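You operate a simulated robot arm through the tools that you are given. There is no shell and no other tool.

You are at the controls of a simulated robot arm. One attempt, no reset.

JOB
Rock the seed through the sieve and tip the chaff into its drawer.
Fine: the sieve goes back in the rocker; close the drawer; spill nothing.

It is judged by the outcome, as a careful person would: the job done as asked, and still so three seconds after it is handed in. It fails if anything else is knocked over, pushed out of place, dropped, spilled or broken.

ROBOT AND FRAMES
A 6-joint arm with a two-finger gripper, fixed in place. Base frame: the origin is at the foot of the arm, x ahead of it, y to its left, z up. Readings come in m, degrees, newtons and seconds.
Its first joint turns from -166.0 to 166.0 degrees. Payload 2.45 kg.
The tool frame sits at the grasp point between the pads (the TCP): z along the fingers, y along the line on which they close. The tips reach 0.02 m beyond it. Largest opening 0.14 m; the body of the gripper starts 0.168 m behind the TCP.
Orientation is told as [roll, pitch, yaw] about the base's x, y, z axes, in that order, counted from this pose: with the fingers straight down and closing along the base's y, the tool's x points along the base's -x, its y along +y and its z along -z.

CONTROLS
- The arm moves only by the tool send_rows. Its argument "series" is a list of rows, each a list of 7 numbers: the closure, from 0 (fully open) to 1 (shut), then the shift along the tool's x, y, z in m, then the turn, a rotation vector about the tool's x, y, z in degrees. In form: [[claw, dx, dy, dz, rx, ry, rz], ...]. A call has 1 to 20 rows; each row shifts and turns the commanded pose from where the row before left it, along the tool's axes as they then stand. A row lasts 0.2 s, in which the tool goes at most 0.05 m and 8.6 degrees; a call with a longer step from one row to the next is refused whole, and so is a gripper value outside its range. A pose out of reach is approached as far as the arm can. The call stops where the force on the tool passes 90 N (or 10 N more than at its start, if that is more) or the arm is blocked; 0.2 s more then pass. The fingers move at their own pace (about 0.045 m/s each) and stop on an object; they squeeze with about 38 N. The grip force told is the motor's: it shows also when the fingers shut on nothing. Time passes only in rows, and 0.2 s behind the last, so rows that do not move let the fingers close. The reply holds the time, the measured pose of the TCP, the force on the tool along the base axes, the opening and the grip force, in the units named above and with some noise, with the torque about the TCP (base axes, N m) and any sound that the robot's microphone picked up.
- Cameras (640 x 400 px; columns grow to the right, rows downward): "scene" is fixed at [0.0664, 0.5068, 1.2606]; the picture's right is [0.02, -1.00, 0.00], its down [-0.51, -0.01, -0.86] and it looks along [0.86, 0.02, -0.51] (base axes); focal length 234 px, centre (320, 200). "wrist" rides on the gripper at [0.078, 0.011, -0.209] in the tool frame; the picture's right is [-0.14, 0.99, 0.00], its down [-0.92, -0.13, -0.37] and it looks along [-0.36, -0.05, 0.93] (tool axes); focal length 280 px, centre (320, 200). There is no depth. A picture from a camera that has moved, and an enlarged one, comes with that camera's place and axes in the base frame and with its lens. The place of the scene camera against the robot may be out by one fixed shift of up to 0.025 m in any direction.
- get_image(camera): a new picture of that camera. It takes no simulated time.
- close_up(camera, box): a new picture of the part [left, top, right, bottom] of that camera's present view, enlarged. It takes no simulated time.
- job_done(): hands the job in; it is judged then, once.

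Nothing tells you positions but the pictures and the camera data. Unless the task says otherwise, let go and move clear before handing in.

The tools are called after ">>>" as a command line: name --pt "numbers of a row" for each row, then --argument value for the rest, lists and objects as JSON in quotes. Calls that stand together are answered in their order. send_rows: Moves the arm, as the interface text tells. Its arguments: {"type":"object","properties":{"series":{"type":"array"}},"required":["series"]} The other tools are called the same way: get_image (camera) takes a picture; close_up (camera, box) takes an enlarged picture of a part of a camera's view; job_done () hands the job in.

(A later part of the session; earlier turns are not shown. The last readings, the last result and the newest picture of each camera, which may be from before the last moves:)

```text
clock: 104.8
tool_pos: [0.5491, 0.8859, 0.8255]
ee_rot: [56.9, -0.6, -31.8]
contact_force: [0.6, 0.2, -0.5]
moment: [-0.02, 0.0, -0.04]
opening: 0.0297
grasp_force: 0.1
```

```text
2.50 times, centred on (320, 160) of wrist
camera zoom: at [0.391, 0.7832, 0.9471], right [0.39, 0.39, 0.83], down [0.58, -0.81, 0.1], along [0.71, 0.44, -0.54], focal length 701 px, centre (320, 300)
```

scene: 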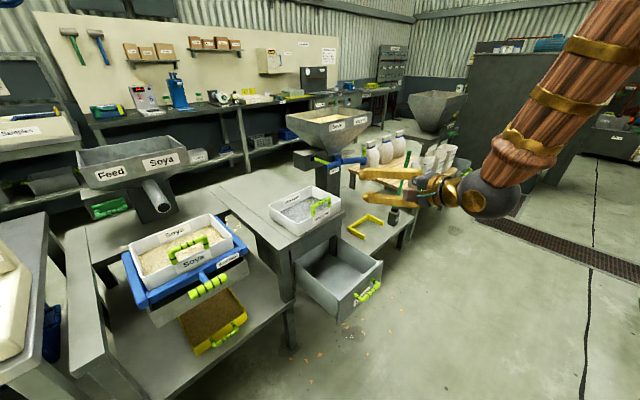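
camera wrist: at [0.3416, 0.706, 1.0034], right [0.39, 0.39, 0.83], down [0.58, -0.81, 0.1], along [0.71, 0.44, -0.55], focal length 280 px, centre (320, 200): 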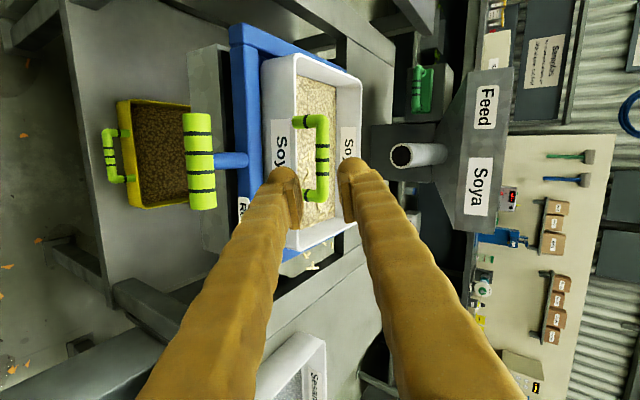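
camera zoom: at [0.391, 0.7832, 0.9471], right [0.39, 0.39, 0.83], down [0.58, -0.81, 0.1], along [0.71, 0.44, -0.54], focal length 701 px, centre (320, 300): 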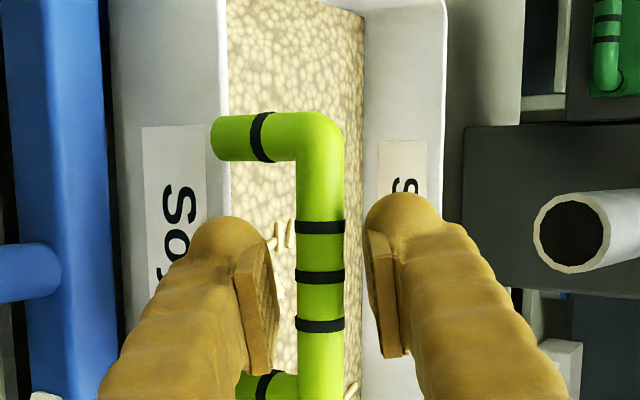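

No contact, and the bar is about 10 mm past the grasp point, well within the pads. Closing.

>>> send_rows --pt "1 0 0 0 0 0 0" --pt "1 0 0 0 0 0 0" --pt "1 0 0 0 0 0 0"

>>> close_up --camera "wrist" --box '[240, 80, 400, 240]'

```text
clock: 105.5
tool_pos: [0.549, 0.8857, 0.8258]
ee_rot: [57.0, -0.6, -31.8]
contact_force: [-1.7, -1.7, -0.5]
moment: [0.48, 0.58, -0.66]
opening: 0.0172
grasp_force: 37.7
```

```text
2.50 times, centred on (320, 160) of wrist
camera zoom: at [0.391, 0.7831, 0.9472], right [0.39, 0.39, 0.83], down [0.58, -0.81, 0.1], along [0.71, 0.44, -0.54], focal length 701 px, centre (320, 300)
```

zoom: 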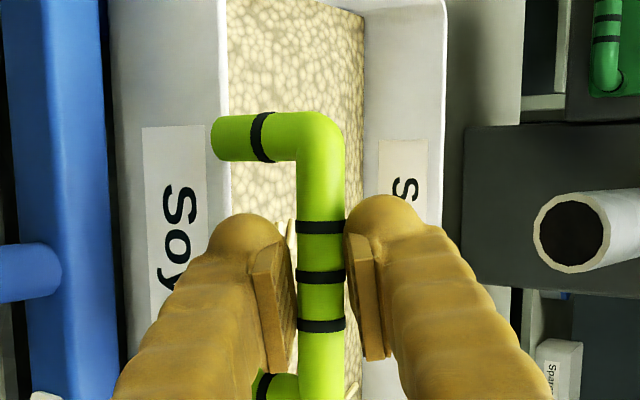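

Held at 17 mm with almost no side load. A small test lift of 1 cm to read the weight and see whether the sieve stays level.

>>> send_rows --pt "1 0 0.0042 -0.0027 0 0 0" --pt "1 0 0.0042 -0.0027 0 0 0" --pt "1 0 0 0 0 0 0"

>>> close_up --camera "scene" --box '[110, 190, 320, 320]'

```text
clock: 106.3
tool_pos: [0.5475, 0.8873, 0.8343]
ee_rot: [57.0, -0.5, -31.8]
contact_force: [-4.3, -3.5, 1.7]
moment: [0.53, 0.6, -0.48]
opening: 0.0163
grasp_force: 38.5
```

```text
3.05 times, centred on (215, 255) of scene
camera zoom: at [0.0664, 0.5068, 1.2606], right [0.02, -1.0, 0.0], down [-0.51, -0.01, -0.86], along [0.86, 0.02, -0.51], focal length 712 px, centre (640, 32)
```

zoom: 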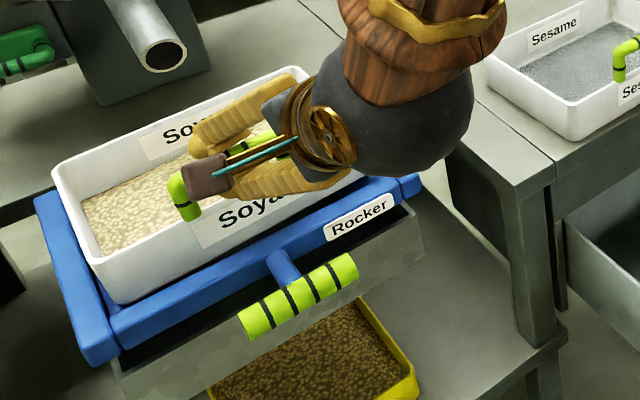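

>>> send_rows --pt "1 0 0.0042 -0.0027 0 0 0" --pt "1 0 0.0042 -0.0027 0 0 0" --pt "1 0 0.0042 -0.0027 0 0 0" --pt "1 0 0 0 0 0 0"

>>> close_up --camera "scene" --box '[110, 190, 320, 320]'

>>> get_image --camera "wrist"

```text
clock: 107.3
tool_pos: [0.5474, 0.8863, 0.8507]
ee_rot: [57.0, -0.6, -31.8]
contact_force: [0.1, 0.5, -2.6]
moment: [-0.14, 0.13, 0.0]
opening: 0.0145
grasp_force: 38.3
```

```text
3.05 times, centred on (215, 255) of scene
camera zoom: at [0.0664, 0.5068, 1.2606], right [0.02, -1.0, 0.0], down [-0.51, -0.01, -0.86], along [0.86, 0.02, -0.51], focal length 712 px, centre (640, 32)
```

zoom: 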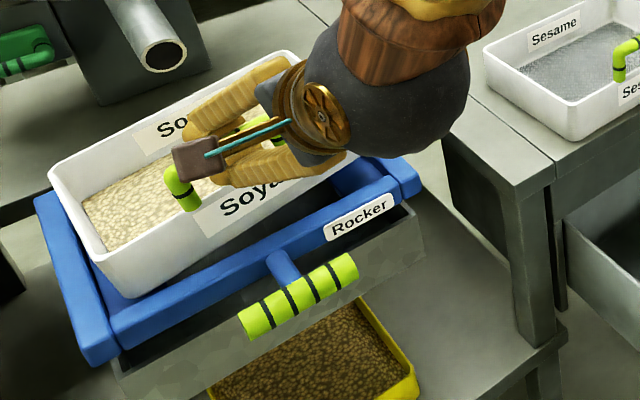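

```text
taken
camera wrist: at [0.3901, 0.7846, 0.9724], right [0.39, 0.39, 0.83], down [0.58, -0.81, 0.1], along [0.71, 0.44, -0.54], focal length 280 px, centre (320, 200)
```

wrist: 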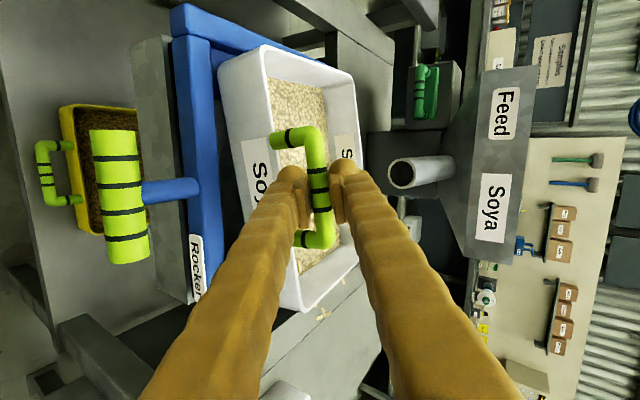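

The sieve pivots about its rear edge and the bar is creeping toward my fingertips: this handle pinch can't hold it level. I'll lower it back into the rocker before it slips and choose a firmer hold.

>>> send_rows --pt "1 0 -0.0042 0.0027 0 0 0" --pt "1 0 -0.0042 0.0027 0 0 0" --pt "1 0 -0.0042 0.0027 0 0 0" --pt "1 0 -0.0042 0.0027 0 0 0" --pt "1 0 -0.0042 0.0027 0 0 0" --pt "1 0 0 0 0 0 0"

>>> close_up --camera "scene" --box '[110, 190, 320, 320]'

>>> get_image --camera "wrist"

```text
clock: 108.8
tool_pos: [0.5479, 0.8855, 0.8251]
ee_rot: [57.1, -0.6, -32.0]
contact_force: [-8.0, -29.8, 18.2]
moment: [0.55, 0.6, -0.92]
opening: 0.0168
grasp_force: 38.2
```

```text
3.05 times, centred on (215, 255) of scene
camera zoom: at [0.0664, 0.5068, 1.2606], right [0.02, -1.0, 0.0], down [-0.51, -0.01, -0.86], along [0.86, 0.02, -0.51], focal length 712 px, centre (640, 32)
```

zoom: 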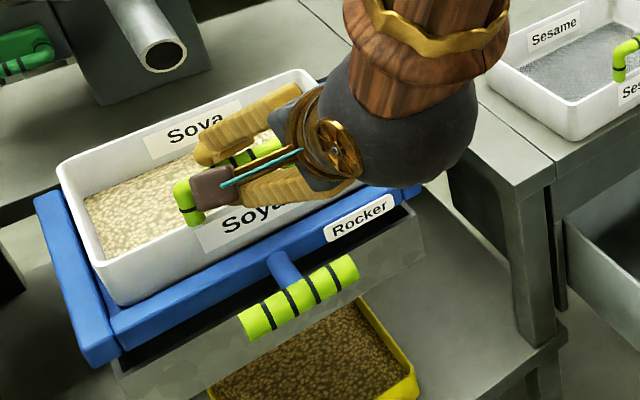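

```text
taken
camera wrist: at [0.3916, 0.7833, 0.9471], right [0.39, 0.39, 0.83], down [0.58, -0.81, 0.1], along [0.71, 0.44, -0.54], focal length 280 px, centre (320, 200)
```

wrist: 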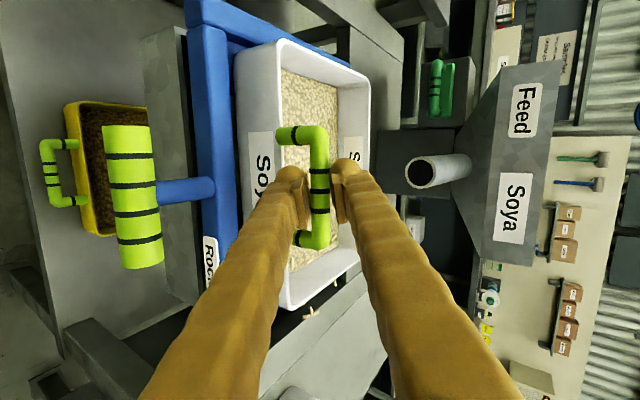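

It's seated again with nothing spilled. I'll let go and back out along the approach line.

>>> send_rows --pt "0.786 0 0 0 0 0 0" --pt "0.786 0 0 0 0 0 0" --pt "0.786 0 0 -0.02 0 0 0" --pt "0.786 0 0 -0.035 0 0 0" --pt "0.786 0 0 -0.045 0 0 0" --pt "0.786 0 0 -0.045 0 0 0"

>>> get_image --camera "wrist"

>>> close_up --camera "scene" --box '[110, 190, 270, 300]'

```text
clock: 110.2
tool_pos: [0.4842, 0.7818, 0.9048]
ee_rot: [57.0, -0.6, -31.8]
contact_force: [-0.2, -0.7, -0.6]
moment: [0.01, 0.03, -0.03]
opening: 0.0301
grasp_force: 0.1
```

```text
taken
camera wrist: at [0.3278, 0.6795, 1.0259], right [0.39, 0.39, 0.83], down [0.58, -0.81, 0.1], along [0.71, 0.44, -0.55], focal length 280 px, centre (320, 200)
```

wrist: 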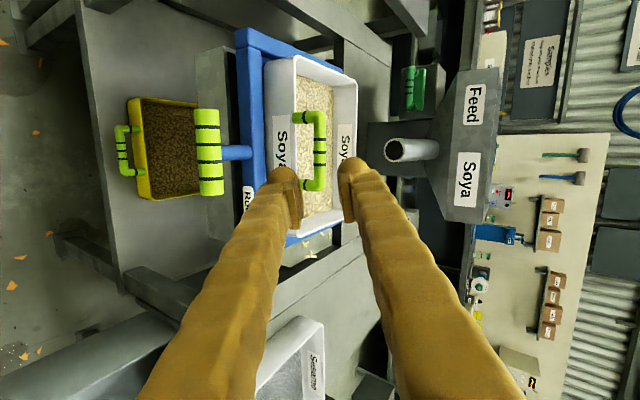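

```text
3.64 times, centred on (190, 245) of scene
camera zoom: at [0.0664, 0.5068, 1.2606], right [0.02, -1.0, 0.0], down [-0.51, -0.01, -0.86], along [0.86, 0.02, -0.51], focal length 849 px, centre (793, 36)
```

zoom: 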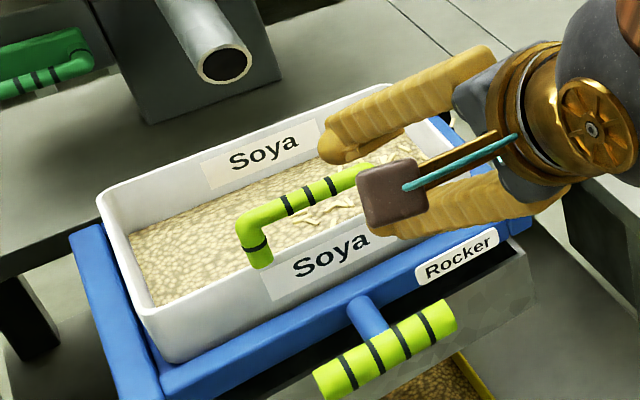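

I've decided on a firmer hold: clamp the sieve's right side wall at mid-length, where the pads lie flat on the wall and the load sits centrally. I'll back off and roll the gripper 90° so it closes left–right.

>>> send_rows --pt "0.7 0 0 -0.045 0 0 0" --pt "0.7 0 0 -0.045 0 0 0" --pt "0.6 0 0 0 0 0 -8" --pt "0.6 0 0 0 0 0 -8" --pt "0.6 0 0 0 0 0 -8" --pt "0.6 0 0 0 0 0 -8" --pt "0.6 0 0 0 0 0 -8" --pt "0.6 0 0 0 0 0 -8" --pt "0.6 0 0 0 0 0 -8" --pt "0.6 0 0 0 0 0 -8" --pt "0.6 0 0 0 0 0 -8" --pt "0.6 0 0 0 0 0 -8" --pt "0.6 0 0 0 0 0 -8"

>>> get_image --camera "wrist"

```text
clock: 113.0
tool_pos: [0.4427, 0.7197, 0.9526]
ee_rot: [2.0, -57.0, 55.6]
contact_force: [-0.1, 0.0, -0.2]
moment: [0.02, -0.03, -0.01]
opening: 0.0559
grasp_force: 0.0
```

```text
taken
camera wrist: at [0.3162, 0.5417, 1.001], right [-0.79, 0.6, 0.13], down [0.23, 0.08, 0.97], along [0.57, 0.8, -0.2], focal length 280 px, centre (320, 200)
```

wrist: 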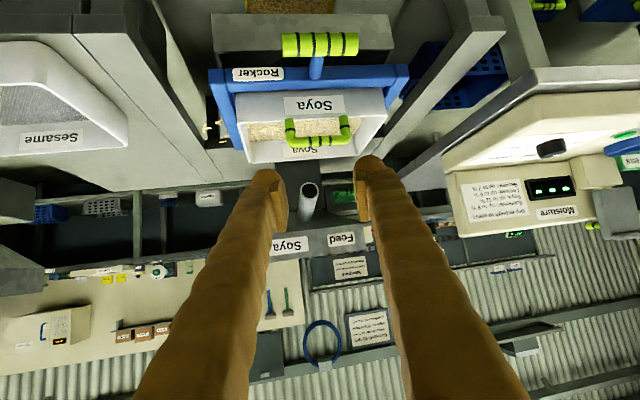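

Rolling back works freely. I'll test how far the wrist can roll the other way here in free space, since tipping will need it.

>>> send_rows --pt "0.6 0 0 0 0 0 -8" --pt "0.6 0 0 0 0 0 -8" --pt "0.6 0 0 0 0 0 -8" --pt "0.6 0 0 0 0 0 -8" --pt "0.6 0 0 0 0 0 -8" --pt "0.6 0 0 0 0 0 -8" --pt "0.6 0 0 0 0 0 -8" --pt "0.6 0 0 0 0 0 -8" --pt "0.6 0 0 0 0 0 -8" --pt "0.6 0 0 0 0 0 -8" --pt "0.6 0 0 0 0 0 -8" --pt "0.6 0 0 0 0 0 -8" --pt "0.6 0 0 0 0 0 -8" --pt "0.6 0 0 0 0 0 -8" --pt "0.6 0 0 0 0 0 -8" --pt "0.6 0 0 0 0 0 -8"

```text
clock: 116.3
tool_pos: [0.443, 0.7193, 0.9539]
ee_rot: [-51.0, 30.2, 170.0]
contact_force: [0.2, 0.0, 0.2]
moment: [-0.02, -0.01, 0.0]
opening: 0.056
grasp_force: 0.1
```

The wrist rolls freely to about −128°, which is what the tip needs. Rolling back to neutral.

>>> send_rows --pt "0.6 0 0 0 0 0 8" --pt "0.6 0 0 0 0 0 8" --pt "0.6 0 0 0 0 0 8" --pt "0.6 0 0 0 0 0 8" --pt "0.6 0 0 0 0 0 8" --pt "0.6 0 0 0 0 0 8" --pt "0.6 0 0 0 0 0 8" --pt "0.6 0 0 0 0 0 8" --pt "0.6 0 0 0 0 0 8" --pt "0.6 0 0 0 0 0 8" --pt "0.6 0 0 0 0 0 8" --pt "0.6 0 0 0 0 0 8" --pt "0.6 0 0 0 0 0 8" --pt "0.6 0 0 0 0 0 8" --pt "0.6 0 0 0 0 0 8" --pt "0.6 0 0 0 0 0 8"

>>> close_up --camera "wrist" --box '[190, 10, 430, 180]'

>>> close_up --camera "scene" --box '[200, 200, 260, 250]'

>>> close_up --camera "scene" --box '[110, 200, 260, 300]'

```text
clock: 119.8
tool_pos: [0.4439, 0.719, 0.9532]
ee_rot: [2.2, -57.0, 55.1]
contact_force: [-0.2, 0.2, 0.3]
moment: [0.03, 0.04, -0.02]
opening: 0.0557
grasp_force: 0.1
```

```text
2.35 times, centred on (310, 95) of wrist
camera zoom: at [0.3159, 0.5418, 1.001], right [-0.79, 0.6, 0.14], down [0.23, 0.08, 0.97], along [0.57, 0.8, -0.2], focal length 660 px, centre (344, 447)
```

zoom: 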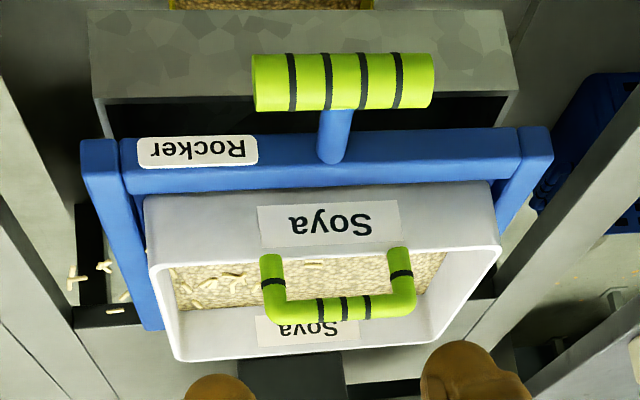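

```text
8.00 times, centred on (230, 225) of scene
camera zoom: at [0.0664, 0.5068, 1.2606], right [0.02, -1.0, 0.0], down [-0.51, -0.01, -0.86], along [0.86, 0.02, -0.51], focal length 1869 px, centre (1040, 0)
```

zoom: 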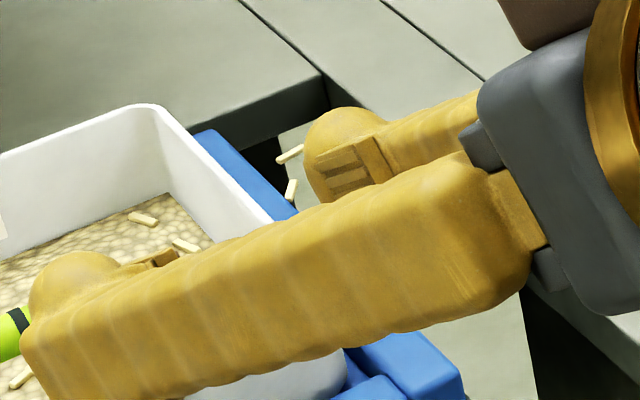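

```text
4.00 times, centred on (185, 250) of scene
camera zoom: at [0.0664, 0.5068, 1.2606], right [0.02, -1.0, 0.0], down [-0.51, -0.01, -0.86], along [0.86, 0.02, -0.51], focal length 934 px, centre (860, 0)
```

zoom: 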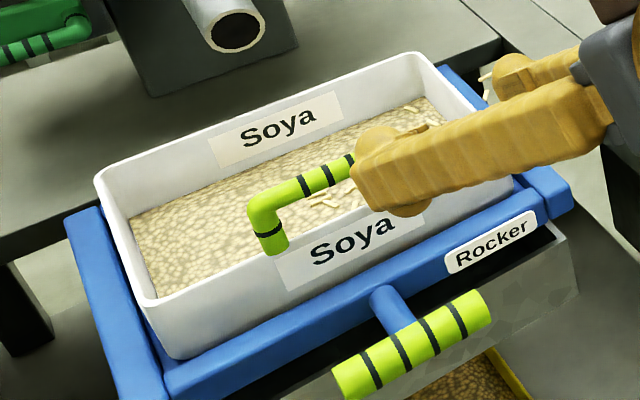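

The wall rim measures u≈1.016–1.21, v≈0.115–0.363, rim height ≈0.776, with the blue rail top at ≈0.74. I'll stage in front of the right wall, squared to the sieve, with 66° tilt.

>>> send_rows --pt "0.7 0.0103 -0.0231 0.0246 0 0 0" --pt "0.7 0.0103 -0.0231 0.0246 0 0 0" --pt "0.7 0.0103 -0.0231 0.0246 0 0 0" --pt "0.7 0.0103 -0.0231 0.0246 0 0 0" --pt "0.757 0 0 0 3.56 -3.07 1.83" --pt "0.757 0 0 0 3.56 -3.07 1.83" --pt "0.757 0 0 0 3.56 -3.07 1.83" --pt "0.757 0 0 0 0 0 0"

>>> get_image --camera "wrist"

>>> close_up --camera "wrist" --box '[220, 40, 420, 200]'

```text
clock: 121.5
tool_pos: [0.5538, 0.7219, 0.8624]
ee_rot: [1.9, -66.1, 43.2]
contact_force: [-0.3, 0.3, 0.4]
moment: [-0.03, 0.01, 0.0]
opening: 0.0341
grasp_force: 0.1
```

```text
taken
camera wrist: at [0.3873, 0.5712, 0.8757], right [-0.66, 0.74, 0.14], down [0.13, -0.07, 0.99], along [0.74, 0.67, -0.04], focal length 280 px, centre (320, 200)
```

wrist: 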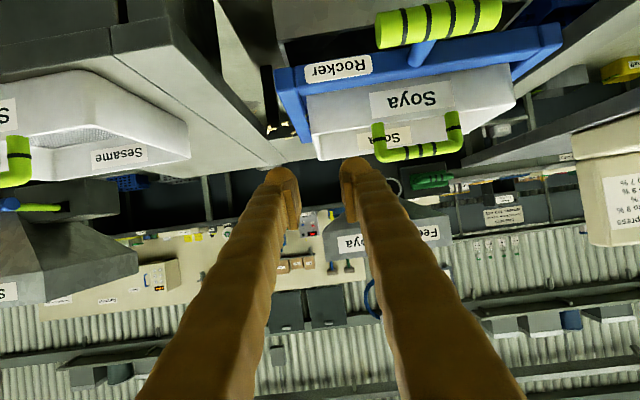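

```text
2.50 times, centred on (320, 120) of wrist
camera zoom: at [0.3873, 0.5712, 0.8757], right [-0.66, 0.74, 0.14], down [0.13, -0.07, 0.99], along [0.74, 0.67, -0.04], focal length 701 px, centre (320, 400)
```

zoom: 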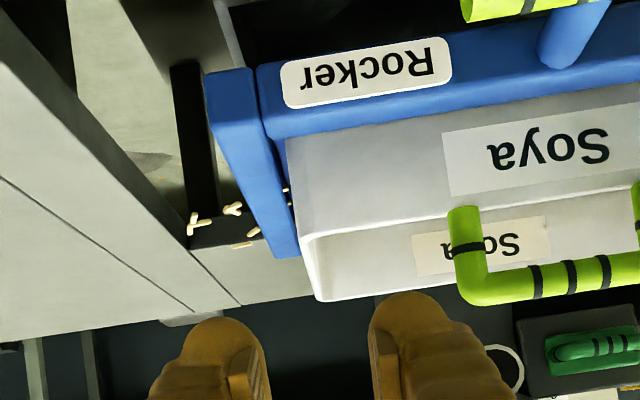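

Aligned with the sieve's side wall (wall plane v≈0.115). Advancing along the tool axis in stages, fingers astride the wall.

>>> send_rows --pt "0.757 0 -0.002 0.035 0 0 0" --pt "0.757 0 0 0.035 0 0 0" --pt "0.757 0 0 0.035 0 0 0" --pt "0.757 0 0 0.03 0 0 0" --pt "0.757 0 0 0 0 0 0"

>>> get_image --camera "wrist"

>>> close_up --camera "scene" --box '[130, 190, 290, 300]'

```text
clock: 122.8
tool_pos: [0.6398, 0.8073, 0.8086]
ee_rot: [2.0, -66.1, 43.4]
contact_force: [-0.2, -0.3, 0.6]
moment: [0.0, -0.01, 0.0]
opening: 0.0339
grasp_force: 0.1
```

```text
taken
camera wrist: at [0.474, 0.6572, 0.821], right [-0.66, 0.74, 0.14], down [0.13, -0.07, 0.99], along [0.74, 0.67, -0.04], focal length 280 px, centre (320, 200)
```

wrist: 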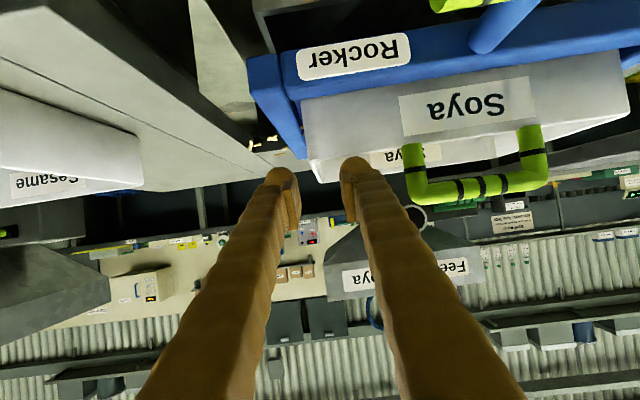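

```text
3.64 times, centred on (210, 245) of scene
camera zoom: at [0.0664, 0.5068, 1.2606], right [0.02, -1.0, 0.0], down [-0.51, -0.01, -0.86], along [0.86, 0.02, -0.51], focal length 849 px, centre (720, 36)
```

zoom: 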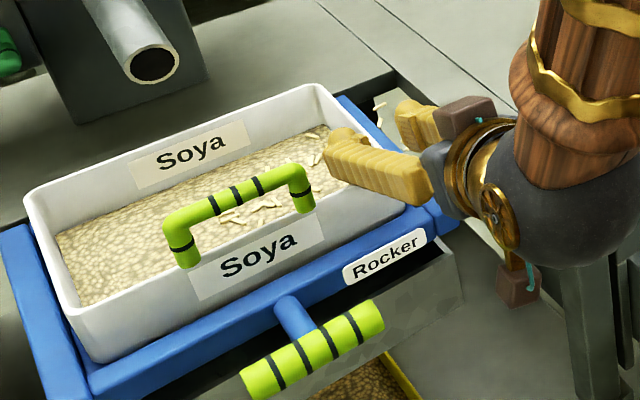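

The wall lies between the fingers and the handle post is clear. Continuing the last 9 cm slowly.

>>> send_rows --pt "0.757 0 0 0.03 0 0 0" --pt "0.757 0 0 0.025 0 0 0" --pt "0.757 0 0 0.02 0 0 0" --pt "0.757 0 0 0.012 0 0 0" --pt "0.757 0 0 0 0 0 0"

>>> get_image --camera "wrist"

>>> close_up --camera "scene" --box '[150, 190, 290, 290]'

```text
clock: 124.0
tool_pos: [0.6963, 0.8656, 0.7718]
ee_rot: [1.9, -66.1, 43.3]
contact_force: [-0.7, -0.1, -0.1]
moment: [-0.01, -0.01, 0.04]
opening: 0.0341
grasp_force: 0.1
```

```text
taken
camera wrist: at [0.5309, 0.7137, 0.7857], right [-0.66, 0.74, 0.14], down [0.13, -0.07, 0.99], along [0.74, 0.67, -0.04], focal length 280 px, centre (320, 200)
```

wrist: 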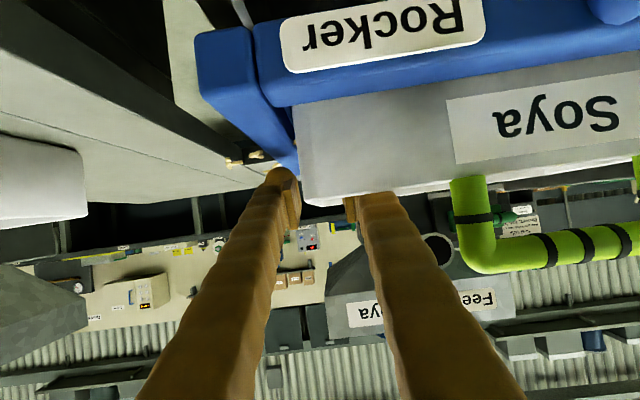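

```text
4.00 times, centred on (220, 240) of scene
camera zoom: at [0.0664, 0.5068, 1.2606], right [0.02, -1.0, 0.0], down [-0.51, -0.01, -0.86], along [0.86, 0.02, -0.51], focal length 934 px, centre (720, 40)
```

zoom: 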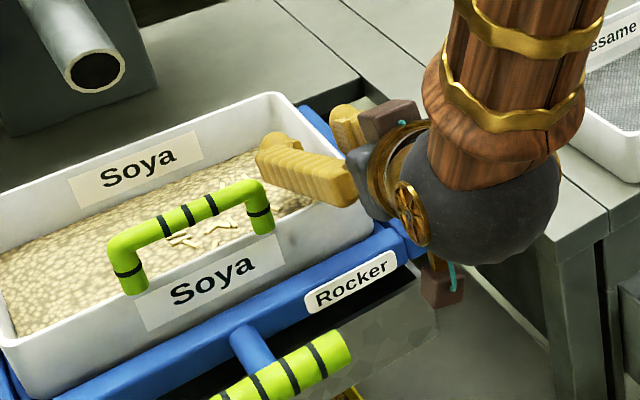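

The fingers straddle the right wall at mid-length with no contact. Closing on the wall.

>>> send_rows --pt "0.85 0 0 0 0 0 0" --pt "0.92 0 0 0 0 0 0" --pt "1 0 0 0 0 0 0" --pt "1 0 0 0 0 0 0" --pt "1 0 0 0 0 0 0"

>>> close_up --camera "wrist" --box '[220, 100, 400, 260]'

>>> close_up --camera "scene" --box '[150, 190, 290, 290]'

```text
clock: 125.2
tool_pos: [0.6963, 0.8641, 0.7725]
ee_rot: [2.0, -66.1, 43.3]
contact_force: [0.6, -0.8, 0.3]
moment: [-0.22, -0.21, 0.13]
opening: 0.0061
grasp_force: 32.6
```

```text
2.50 times, centred on (310, 180) of wrist
camera zoom: at [0.5307, 0.7137, 0.7858], right [-0.66, 0.74, 0.14], down [0.13, -0.07, 0.99], along [0.74, 0.67, -0.04], focal length 701 px, centre (345, 250)
```

zoom: 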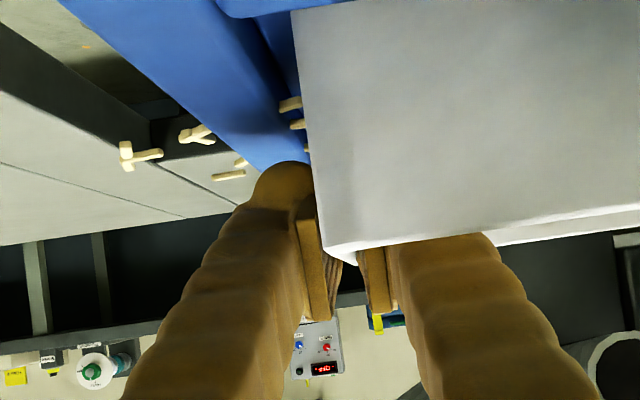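

```text
4.00 times, centred on (220, 240) of scene
camera zoom: at [0.0664, 0.5068, 1.2606], right [0.02, -1.0, 0.0], down [-0.51, -0.01, -0.86], along [0.86, 0.02, -0.51], focal length 934 px, centre (720, 40)
```

zoom: 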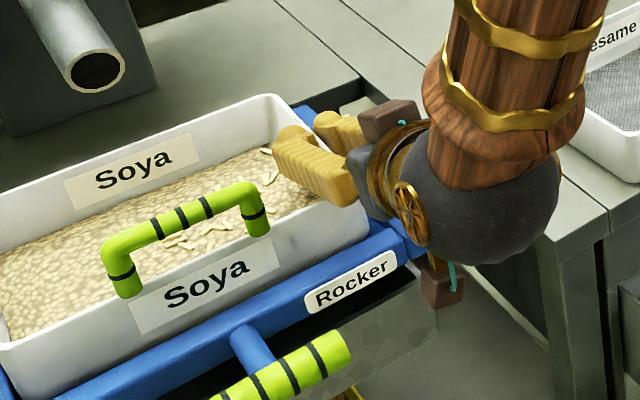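

Clamped on the wall (6 mm) with a calm reading. Test lift of 1 cm.

>>> send_rows --pt "1 -0.0046 0 -0.002 0 0 0" --pt "1 -0.0046 0 -0.002 0 0 0" --pt "1 0 0 0 0 0 0"

>>> close_up --camera "scene" --box '[110, 190, 290, 310]'

```text
clock: 126.0
tool_pos: [0.6972, 0.8644, 0.7822]
ee_rot: [2.0, -66.1, 43.3]
contact_force: [0.6, -0.7, -2.0]
moment: [-0.23, -0.18, 0.13]
opening: 0.0059
grasp_force: 32.6
```

```text
3.33 times, centred on (200, 250) of scene
camera zoom: at [0.0664, 0.5068, 1.2606], right [0.02, -1.0, 0.0], down [-0.51, -0.01, -0.86], along [0.86, 0.02, -0.51], focal length 779 px, centre (720, 33)
```

zoom: 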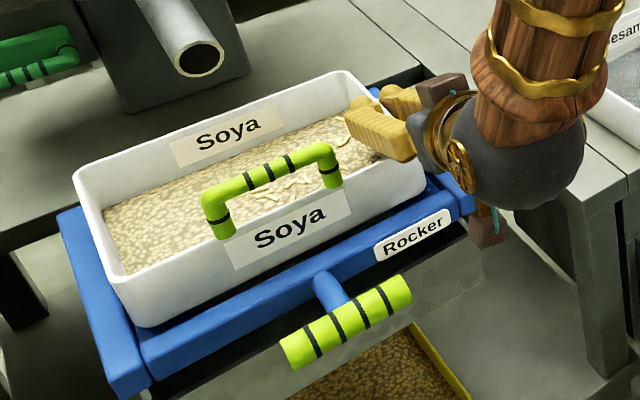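

>>> send_rows --pt "1 -0.0046 0 -0.002 0 0 0" --pt "1 -0.0046 0 -0.002 0 0 0" --pt "1 -0.0046 0 -0.002 0 0 0" --pt "1 -0.0046 0 -0.002 0 0 0" --pt "1 0 0 0 0 0 0"

>>> close_up --camera "scene" --box '[110, 190, 290, 310]'

>>> get_image --camera "wrist"

```text
clock: 127.2
tool_pos: [0.696, 0.8641, 0.8034]
ee_rot: [2.0, -66.1, 43.2]
contact_force: [0.1, 0.7, -2.0]
moment: [-0.26, -0.19, 0.0]
opening: 0.0062
grasp_force: 33.1
```

```text
3.33 times, centred on (200, 250) of scene
camera zoom: at [0.0664, 0.5068, 1.2606], right [0.02, -1.0, 0.0], down [-0.51, -0.01, -0.86], along [0.86, 0.02, -0.51], focal length 779 px, centre (720, 33)
```

zoom: 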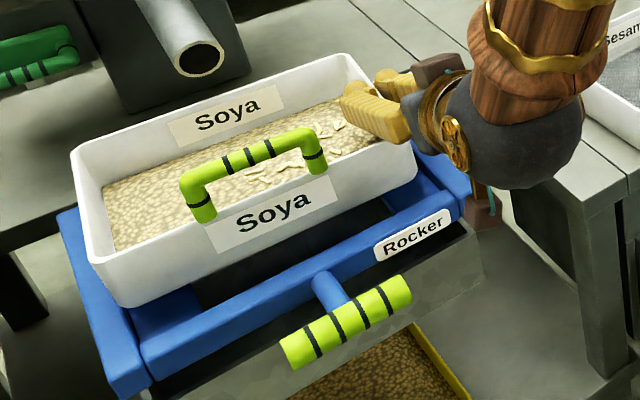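

```text
taken
camera wrist: at [0.5302, 0.7135, 0.8164], right [-0.66, 0.74, 0.14], down [0.13, -0.07, 0.99], along [0.74, 0.67, -0.04], focal length 280 px, centre (320, 200)
```

wrist: 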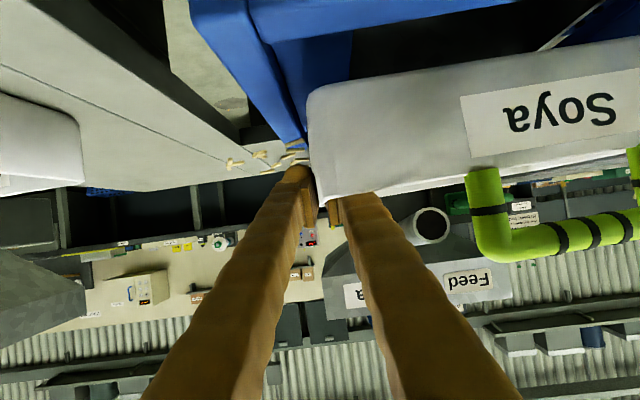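

The sieve comes up level and secure, weighing only about 2 N, so it holds just light chaff. The feed spout hangs over its rear, so I'll raise it just a touch more and draw it straight back toward me before going higher.

>>> send_rows --pt "1 -0.0073 0 -0.0032 0 0 0" --pt "1 0.0081 0 -0.0183 0 0 0" --pt "1 0.0101 0 -0.0229 0 0 0" --pt "1 0.0101 0 -0.0229 0 0 0" --pt "1 0.0101 0 -0.0229 0 0 0" --pt "1 0.0081 0 -0.0183 0 0 0" --pt "1 0 0 0 0 0 0"

>>> close_up --camera "scene" --box '[90, 180, 330, 330]'

>>> get_image --camera "wrist"

```text
clock: 128.8
tool_pos: [0.6162, 0.7821, 0.8116]
ee_rot: [2.0, -66.1, 43.2]
contact_force: [0.4, 0.2, -2.4]
moment: [-0.24, -0.18, 0.02]
opening: 0.0062
grasp_force: 32.9
```

```text
2.67 times, centred on (210, 255) of scene
camera zoom: at [0.0664, 0.5068, 1.2606], right [0.02, -1.0, 0.0], down [-0.51, -0.01, -0.86], along [0.86, 0.02, -0.51], focal length 623 px, centre (613, 53)
```

zoom: 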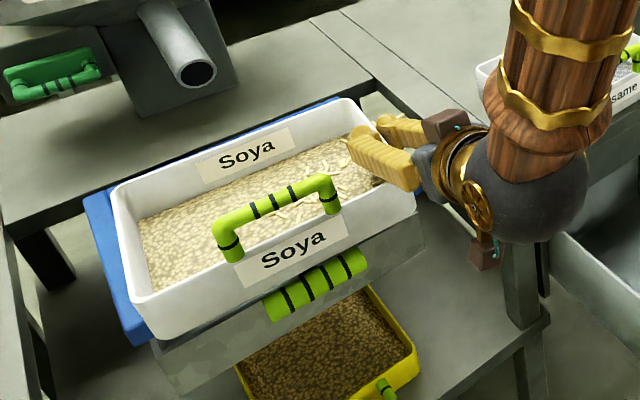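

```text
taken
camera wrist: at [0.4498, 0.6321, 0.825], right [-0.66, 0.74, 0.14], down [0.13, -0.07, 0.99], along [0.74, 0.67, -0.04], focal length 280 px, centre (320, 200)
```

wrist: 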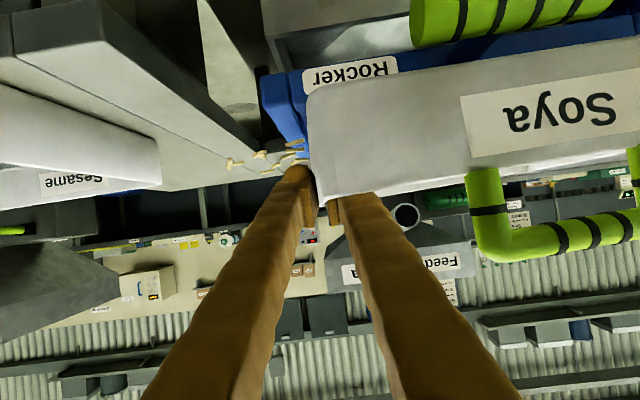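

The sieve is clear of the spout and rocker, still level. Now raising it to travelling height.

>>> send_rows --pt "1 -0.0229 0 -0.0101 0 0 0" --pt "1 -0.0274 0 -0.0121 0 0 0" --pt "1 -0.0274 0 -0.0121 0 0 0" --pt "1 -0.0274 0 -0.0121 0 0 0" --pt "1 0 0 0 0 0 0"

>>> get_image --camera "scene"

```text
clock: 129.9
tool_pos: [0.6168, 0.7814, 0.9252]
ee_rot: [2.1, -65.9, 43.3]
contact_force: [-1.1, 0.3, -1.8]
moment: [-0.26, -0.2, 0.0]
opening: 0.006
grasp_force: 33.3
```

```text
taken
```

scene: 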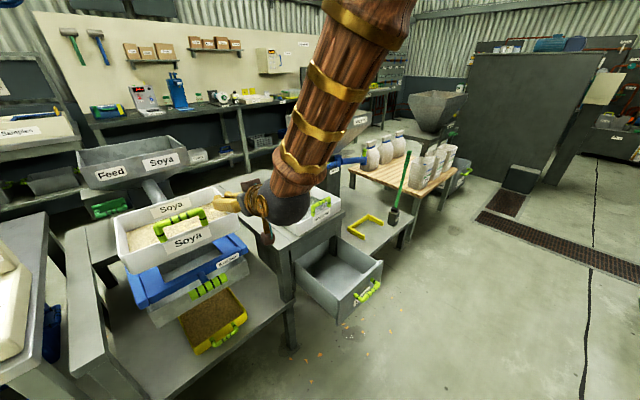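

Holding steady at 0.925 m. Now carrying it across toward the drawer while turning it, in two stages.

>>> send_rows --pt "1 0.008 -0.0286 -0.0181 3.136 -0.046 1.389" --pt "1 0.0073 -0.0297 -0.0165 3.136 -0.046 1.389" --pt "1 0.0066 -0.0307 -0.0148 3.136 -0.046 1.389" --pt "1 0.0058 -0.0317 -0.0131 3.136 -0.046 1.389" --pt "1 0.005 -0.0325 -0.0114 3.136 -0.046 1.389" --pt "1 0.0042 -0.0331 -0.0096 3.136 -0.046 1.389" --pt "1 0.0034 -0.0337 -0.0077 3.136 -0.046 1.389" --pt "1 0.0026 -0.0341 -0.0059 3.136 -0.046 1.389"

>>> get_image --camera "scene"

```text
clock: 131.8
tool_pos: [0.6673, 0.5066, 0.923]
ee_rot: [2.0, -66.1, 15.9]
contact_force: [-0.3, 0.1, -2.3]
moment: [-0.25, -0.08, 0.01]
opening: 0.006
grasp_force: 33.0
```

```text
taken
```

scene: 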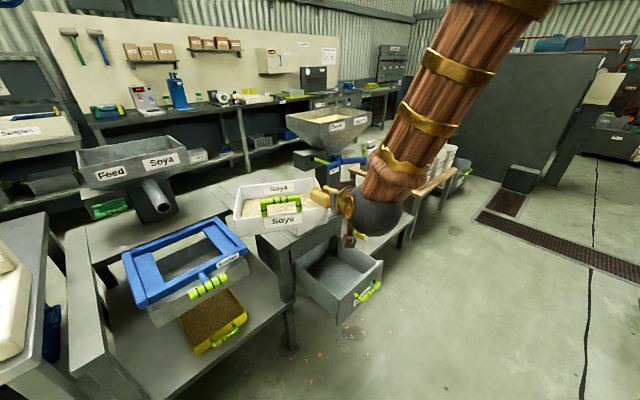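

Travelling well, still level. Second half of the swing.

>>> send_rows --pt "1 0.0018 -0.0345 -0.004 3.136 -0.046 1.389" --pt "1 0.0009 -0.0347 -0.0021 3.136 -0.046 1.389" --pt "1 0.0001 -0.0347 -0.0002 3.136 -0.046 1.389" --pt "1 -0.0008 -0.0347 0.0017 3.136 -0.046 1.389" --pt "1 -0.0016 -0.0345 0.0036 3.136 -0.046 1.389" --pt "1 -0.0024 -0.0342 0.0055 3.136 -0.046 1.389" --pt "1 -0.0033 -0.0338 0.0073 3.136 -0.046 1.389" --pt "1 -0.0041 -0.0333 0.0092 3.136 -0.046 1.389" --pt "1 0 0 0 0 0 0"

>>> get_image --camera "scene"

>>> get_image --camera "wrist"

```text
clock: 133.8
tool_pos: [0.7164, 0.2329, 0.9186]
ee_rot: [1.9, -66.1, -11.6]
contact_force: [1.1, 0.1, -2.8]
moment: [-0.29, 0.08, 0.02]
opening: 0.0059
grasp_force: 33.4
```

```text
taken
```

scene: 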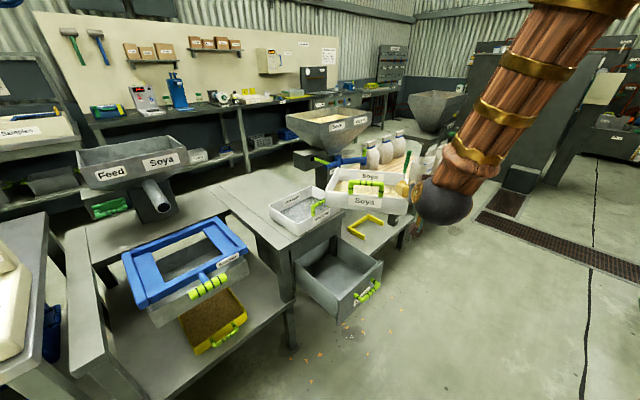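

```text
taken
camera wrist: at [0.4976, 0.2813, 0.9318], right [0.22, 0.96, 0.14], down [0.01, -0.15, 0.99], along [0.97, -0.22, -0.04], focal length 280 px, centre (320, 200)
```

wrist: 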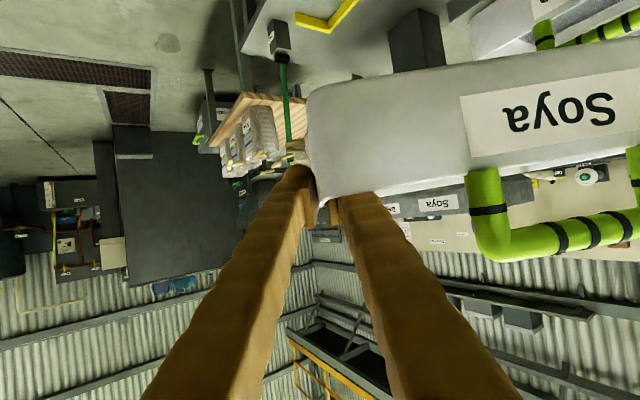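

I'm over the drawer area with the sieve level at 0.92 m. I'll begin tipping its left side down, keeping the pouring lip over the drawer; first 20° while lowering.

>>> send_rows --pt "1 0.012 -0.0009 -0.0006 2.02 0 -4.57" --pt "1 0.012 0 -0.0006 2.02 0 -4.57" --pt "1 0.012 0.001 -0.0006 2.02 0 -4.57" --pt "1 0.0119 0.0019 -0.0006 2.02 0 -4.57" --pt "1 0 0 0 0 0 0"

>>> close_up --camera "scene" --box '[250, 130, 490, 330]'

```text
clock: 134.9
tool_pos: [0.6961, 0.2357, 0.8753]
ee_rot: [-40.7, -59.7, 26.8]
contact_force: [-1.1, 0.2, -2.5]
moment: [-0.21, 0.06, -0.01]
opening: 0.0059
grasp_force: 33.6
```

```text
2.00 times, centred on (370, 230) of scene
camera zoom: at [0.0664, 0.5068, 1.2606], right [0.02, -1.0, 0.0], down [-0.51, -0.01, -0.86], along [0.86, 0.02, -0.51], focal length 467 px, centre (220, 140)
```

zoom: 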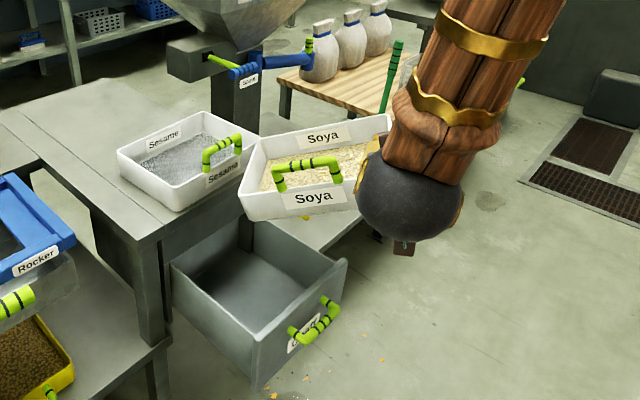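

Tilting as planned; the lip projects inside the drawer. Continuing to 40°.

>>> send_rows --pt "1 0.0117 0.0028 -0.0007 2.02 0 -4.57" --pt "1 0.0114 0.0037 -0.0008 2.02 0 -4.57" --pt "1 0.0111 0.0046 -0.001 2.02 0 -4.57" --pt "1 0.0107 0.0054 -0.0012 2.02 0 -4.57" --pt "1 0 0 0 0 0 0"

>>> close_up --camera "scene" --box '[270, 150, 470, 310]'

```text
clock: 136.2
tool_pos: [0.6739, 0.2362, 0.8327]
ee_rot: [-63.6, -45.1, 45.2]
contact_force: [0.5, -1.3, -2.7]
moment: [-0.17, 0.04, -0.02]
opening: 0.0056
grasp_force: 33.2
```

```text
2.50 times, centred on (370, 230) of scene
camera zoom: at [0.0664, 0.5068, 1.2606], right [0.02, -1.0, 0.0], down [-0.51, -0.01, -0.86], along [0.86, 0.02, -0.51], focal length 584 px, centre (195, 125)
```

zoom: 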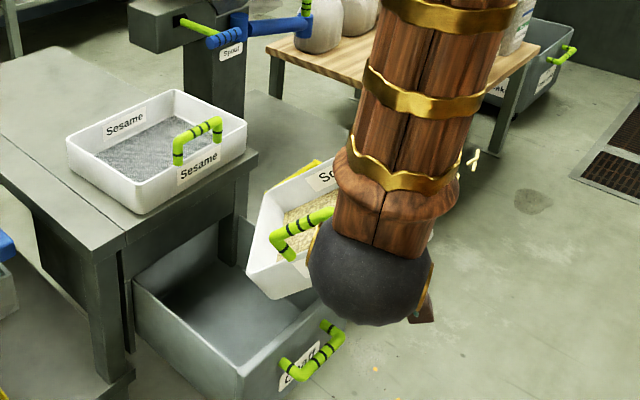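

No flow yet at 40°. I notice a few pale pieces near the forearm on the right of the picture; let me look closer.

>>> close_up --camera "scene" --box '[400, 190, 470, 240]'

>>> get_image --camera "wrist"

>>> close_up --camera "scene" --box '[195, 200, 265, 260]'

```text
8.00 times, centred on (435, 215) of scene
camera zoom: at [0.0664, 0.5068, 1.2606], right [0.02, -1.0, 0.0], down [-0.51, -0.01, -0.86], along [0.86, 0.02, -0.51], focal length 1869 px, centre (-600, 80)
```

zoom: 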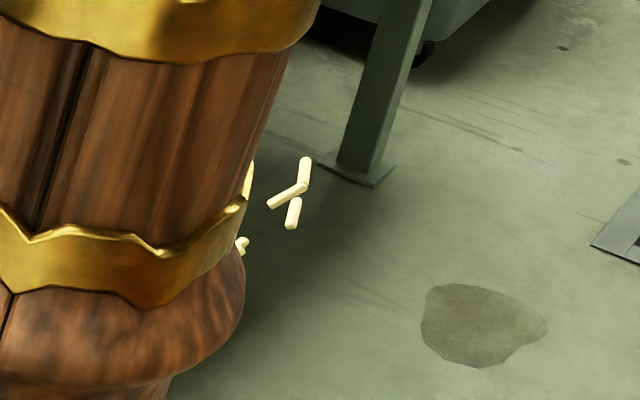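

```text
taken
camera wrist: at [0.4565, 0.2908, 0.8358], right [0.2, 0.82, -0.53], down [0.13, 0.51, 0.85], along [0.97, -0.23, 0.0], focal length 280 px, centre (320, 200)
```

wrist: 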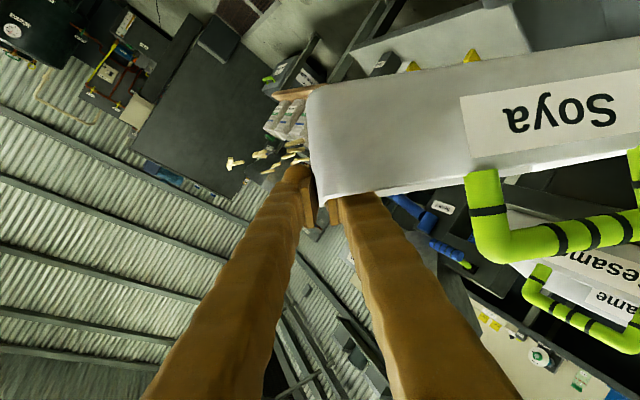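

```text
6.67 times, centred on (230, 230) of scene
camera zoom: at [0.0664, 0.5068, 1.2606], right [0.02, -1.0, 0.0], down [-0.51, -0.01, -0.86], along [0.86, 0.02, -0.51], focal length 1557 px, centre (920, 0)
```

zoom: 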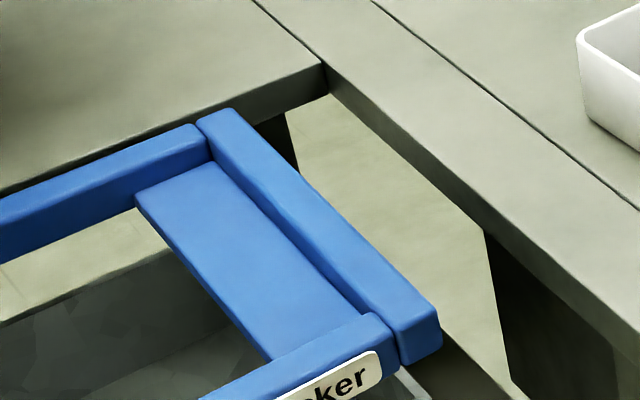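

Those pieces are chaff sticks that belong to the sieve's load and move with it; the rail is clean. Continuing the tip about the lip, to 60° first.

>>> send_rows --pt "1 -0.0195 0.0005 -0.0086 2.02 0 -4.57" --pt "1 -0.0195 0.0005 -0.0086 2.02 0 -4.57" --pt "1 -0.0195 0.0005 -0.0086 2.02 0 -4.57" --pt "1 -0.0195 0.0005 -0.0086 2.02 0 -4.57" --pt "1 0 0 0 0 0 0"

>>> close_up --camera "scene" --box '[270, 150, 470, 310]'

>>> get_image --camera "wrist"

```text
clock: 137.3
tool_pos: [0.6839, 0.2992, 0.8912]
ee_rot: [-76.5, -27.9, 52.9]
contact_force: [0.1, -0.4, -2.2]
moment: [-0.06, 0.0, 0.02]
opening: 0.0059
grasp_force: 32.6
```

```text
2.50 times, centred on (370, 230) of scene
camera zoom: at [0.0664, 0.5068, 1.2606], right [0.02, -1.0, 0.0], down [-0.51, -0.01, -0.86], along [0.86, 0.02, -0.51], focal length 584 px, centre (195, 125)
```

zoom: 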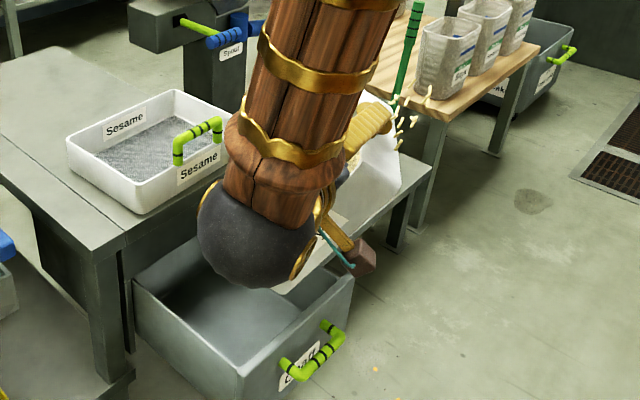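

```text
taken
camera wrist: at [0.4668, 0.353, 0.8877], right [0.16, 0.6, -0.79], down [0.17, 0.77, 0.62], along [0.97, -0.23, 0.02], focal length 280 px, centre (320, 200)
```

wrist: 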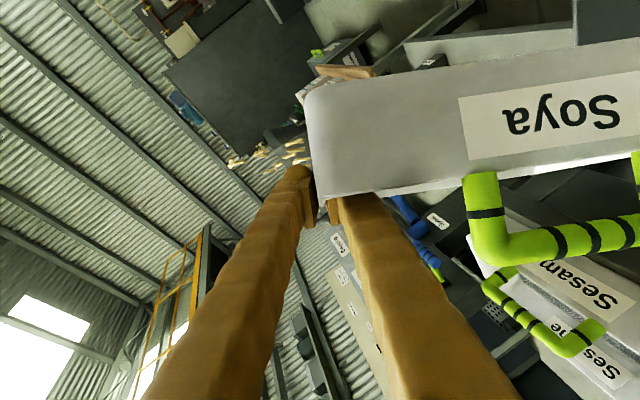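

At 60° the load still clings in. Continuing to 80° and beyond, lip fixed over the drawer.

>>> send_rows --pt "1 -0.0195 0.0005 -0.0086 2.02 0 -4.57" --pt "1 -0.0195 0.0005 -0.0086 2.02 0 -4.57" --pt "1 -0.0195 0.0005 -0.0086 2.02 0 -4.57" --pt "1 -0.0195 0.0005 -0.0086 2.02 0 -4.57" --pt "1 0 0 0 0 0 0"

>>> close_up --camera "scene" --box '[270, 130, 470, 310]'

>>> get_image --camera "wrist"

```text
clock: 138.6
tool_pos: [0.6973, 0.376, 0.9204]
ee_rot: [-85.5, -9.8, 55.8]
contact_force: [0.5, 0.1, -1.9]
moment: [0.02, 0.0, -0.01]
opening: 0.0059
grasp_force: 32.8
```

```text
2.22 times, centred on (370, 220) of scene
camera zoom: at [0.0664, 0.5068, 1.2606], right [0.02, -1.0, 0.0], down [-0.51, -0.01, -0.86], along [0.86, 0.02, -0.51], focal length 519 px, centre (209, 156)
```

zoom: 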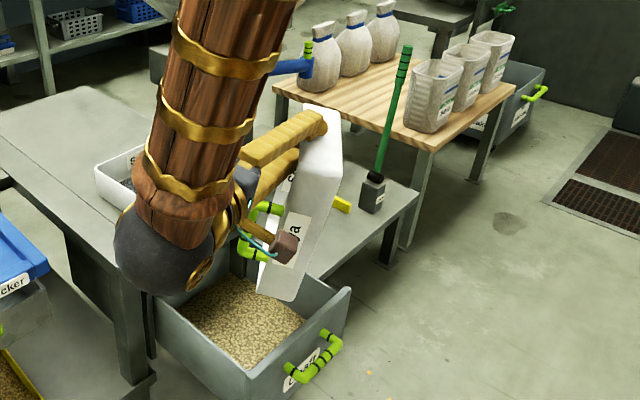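

```text
taken
camera wrist: at [0.4799, 0.4281, 0.9119], right [0.11, 0.3, -0.95], down [0.2, 0.93, 0.31], along [0.97, -0.22, 0.04], focal length 280 px, centre (320, 200)
```

wrist: 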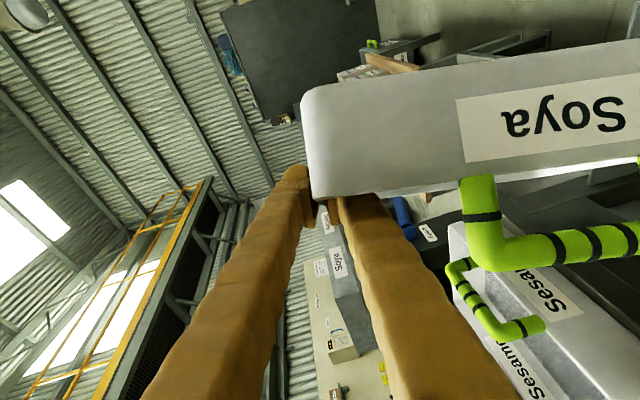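

The chaff has dropped into the drawer: I can see a pale bed in it and the loose sticks are gone. I'll tip a little further and pause to be sure the sieve is empty.

>>> send_rows --pt "1 -0.0195 0.0005 -0.0086 2.02 0 -4.57" --pt "1 -0.0195 0.0005 -0.0086 2.02 0 -4.57" --pt "1 -0.0195 0.0005 -0.0086 2.02 0 -4.57" --pt "1 -0.0195 0.0005 -0.0086 2.02 0 -4.57" --pt "1 0 0 0 0 0 0" --pt "1 0 0 0 0 0 0" --pt "1 0 0 0 0 0 0" --pt "1 0 0 0 0 0 0"

>>> close_up --camera "scene" --box '[270, 130, 470, 310]'

>>> get_image --camera "wrist"

```text
clock: 140.3
tool_pos: [0.7144, 0.4599, 0.924]
ee_rot: [-93.7, 8.4, 56.1]
contact_force: [0.4, 0.2, -1.3]
moment: [0.11, -0.03, 0.03]
opening: 0.0059
grasp_force: 32.4
```

```text
2.22 times, centred on (370, 220) of scene
camera zoom: at [0.0664, 0.5068, 1.2606], right [0.02, -1.0, 0.0], down [-0.51, -0.01, -0.86], along [0.86, 0.02, -0.51], focal length 519 px, centre (209, 156)
```

zoom: 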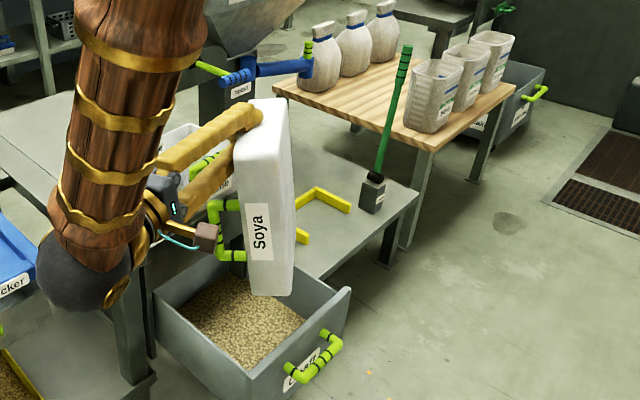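

```text
taken
camera wrist: at [0.4944, 0.5089, 0.9105], right [0.05, -0.04, -1.0], down [0.2, 0.98, -0.03], along [0.98, -0.2, 0.06], focal length 280 px, centre (320, 200)
```

wrist: 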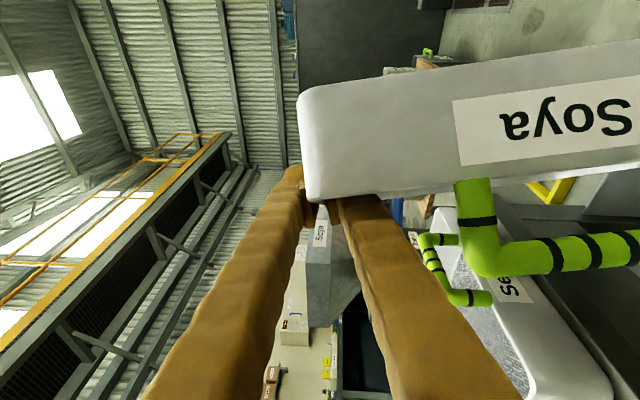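

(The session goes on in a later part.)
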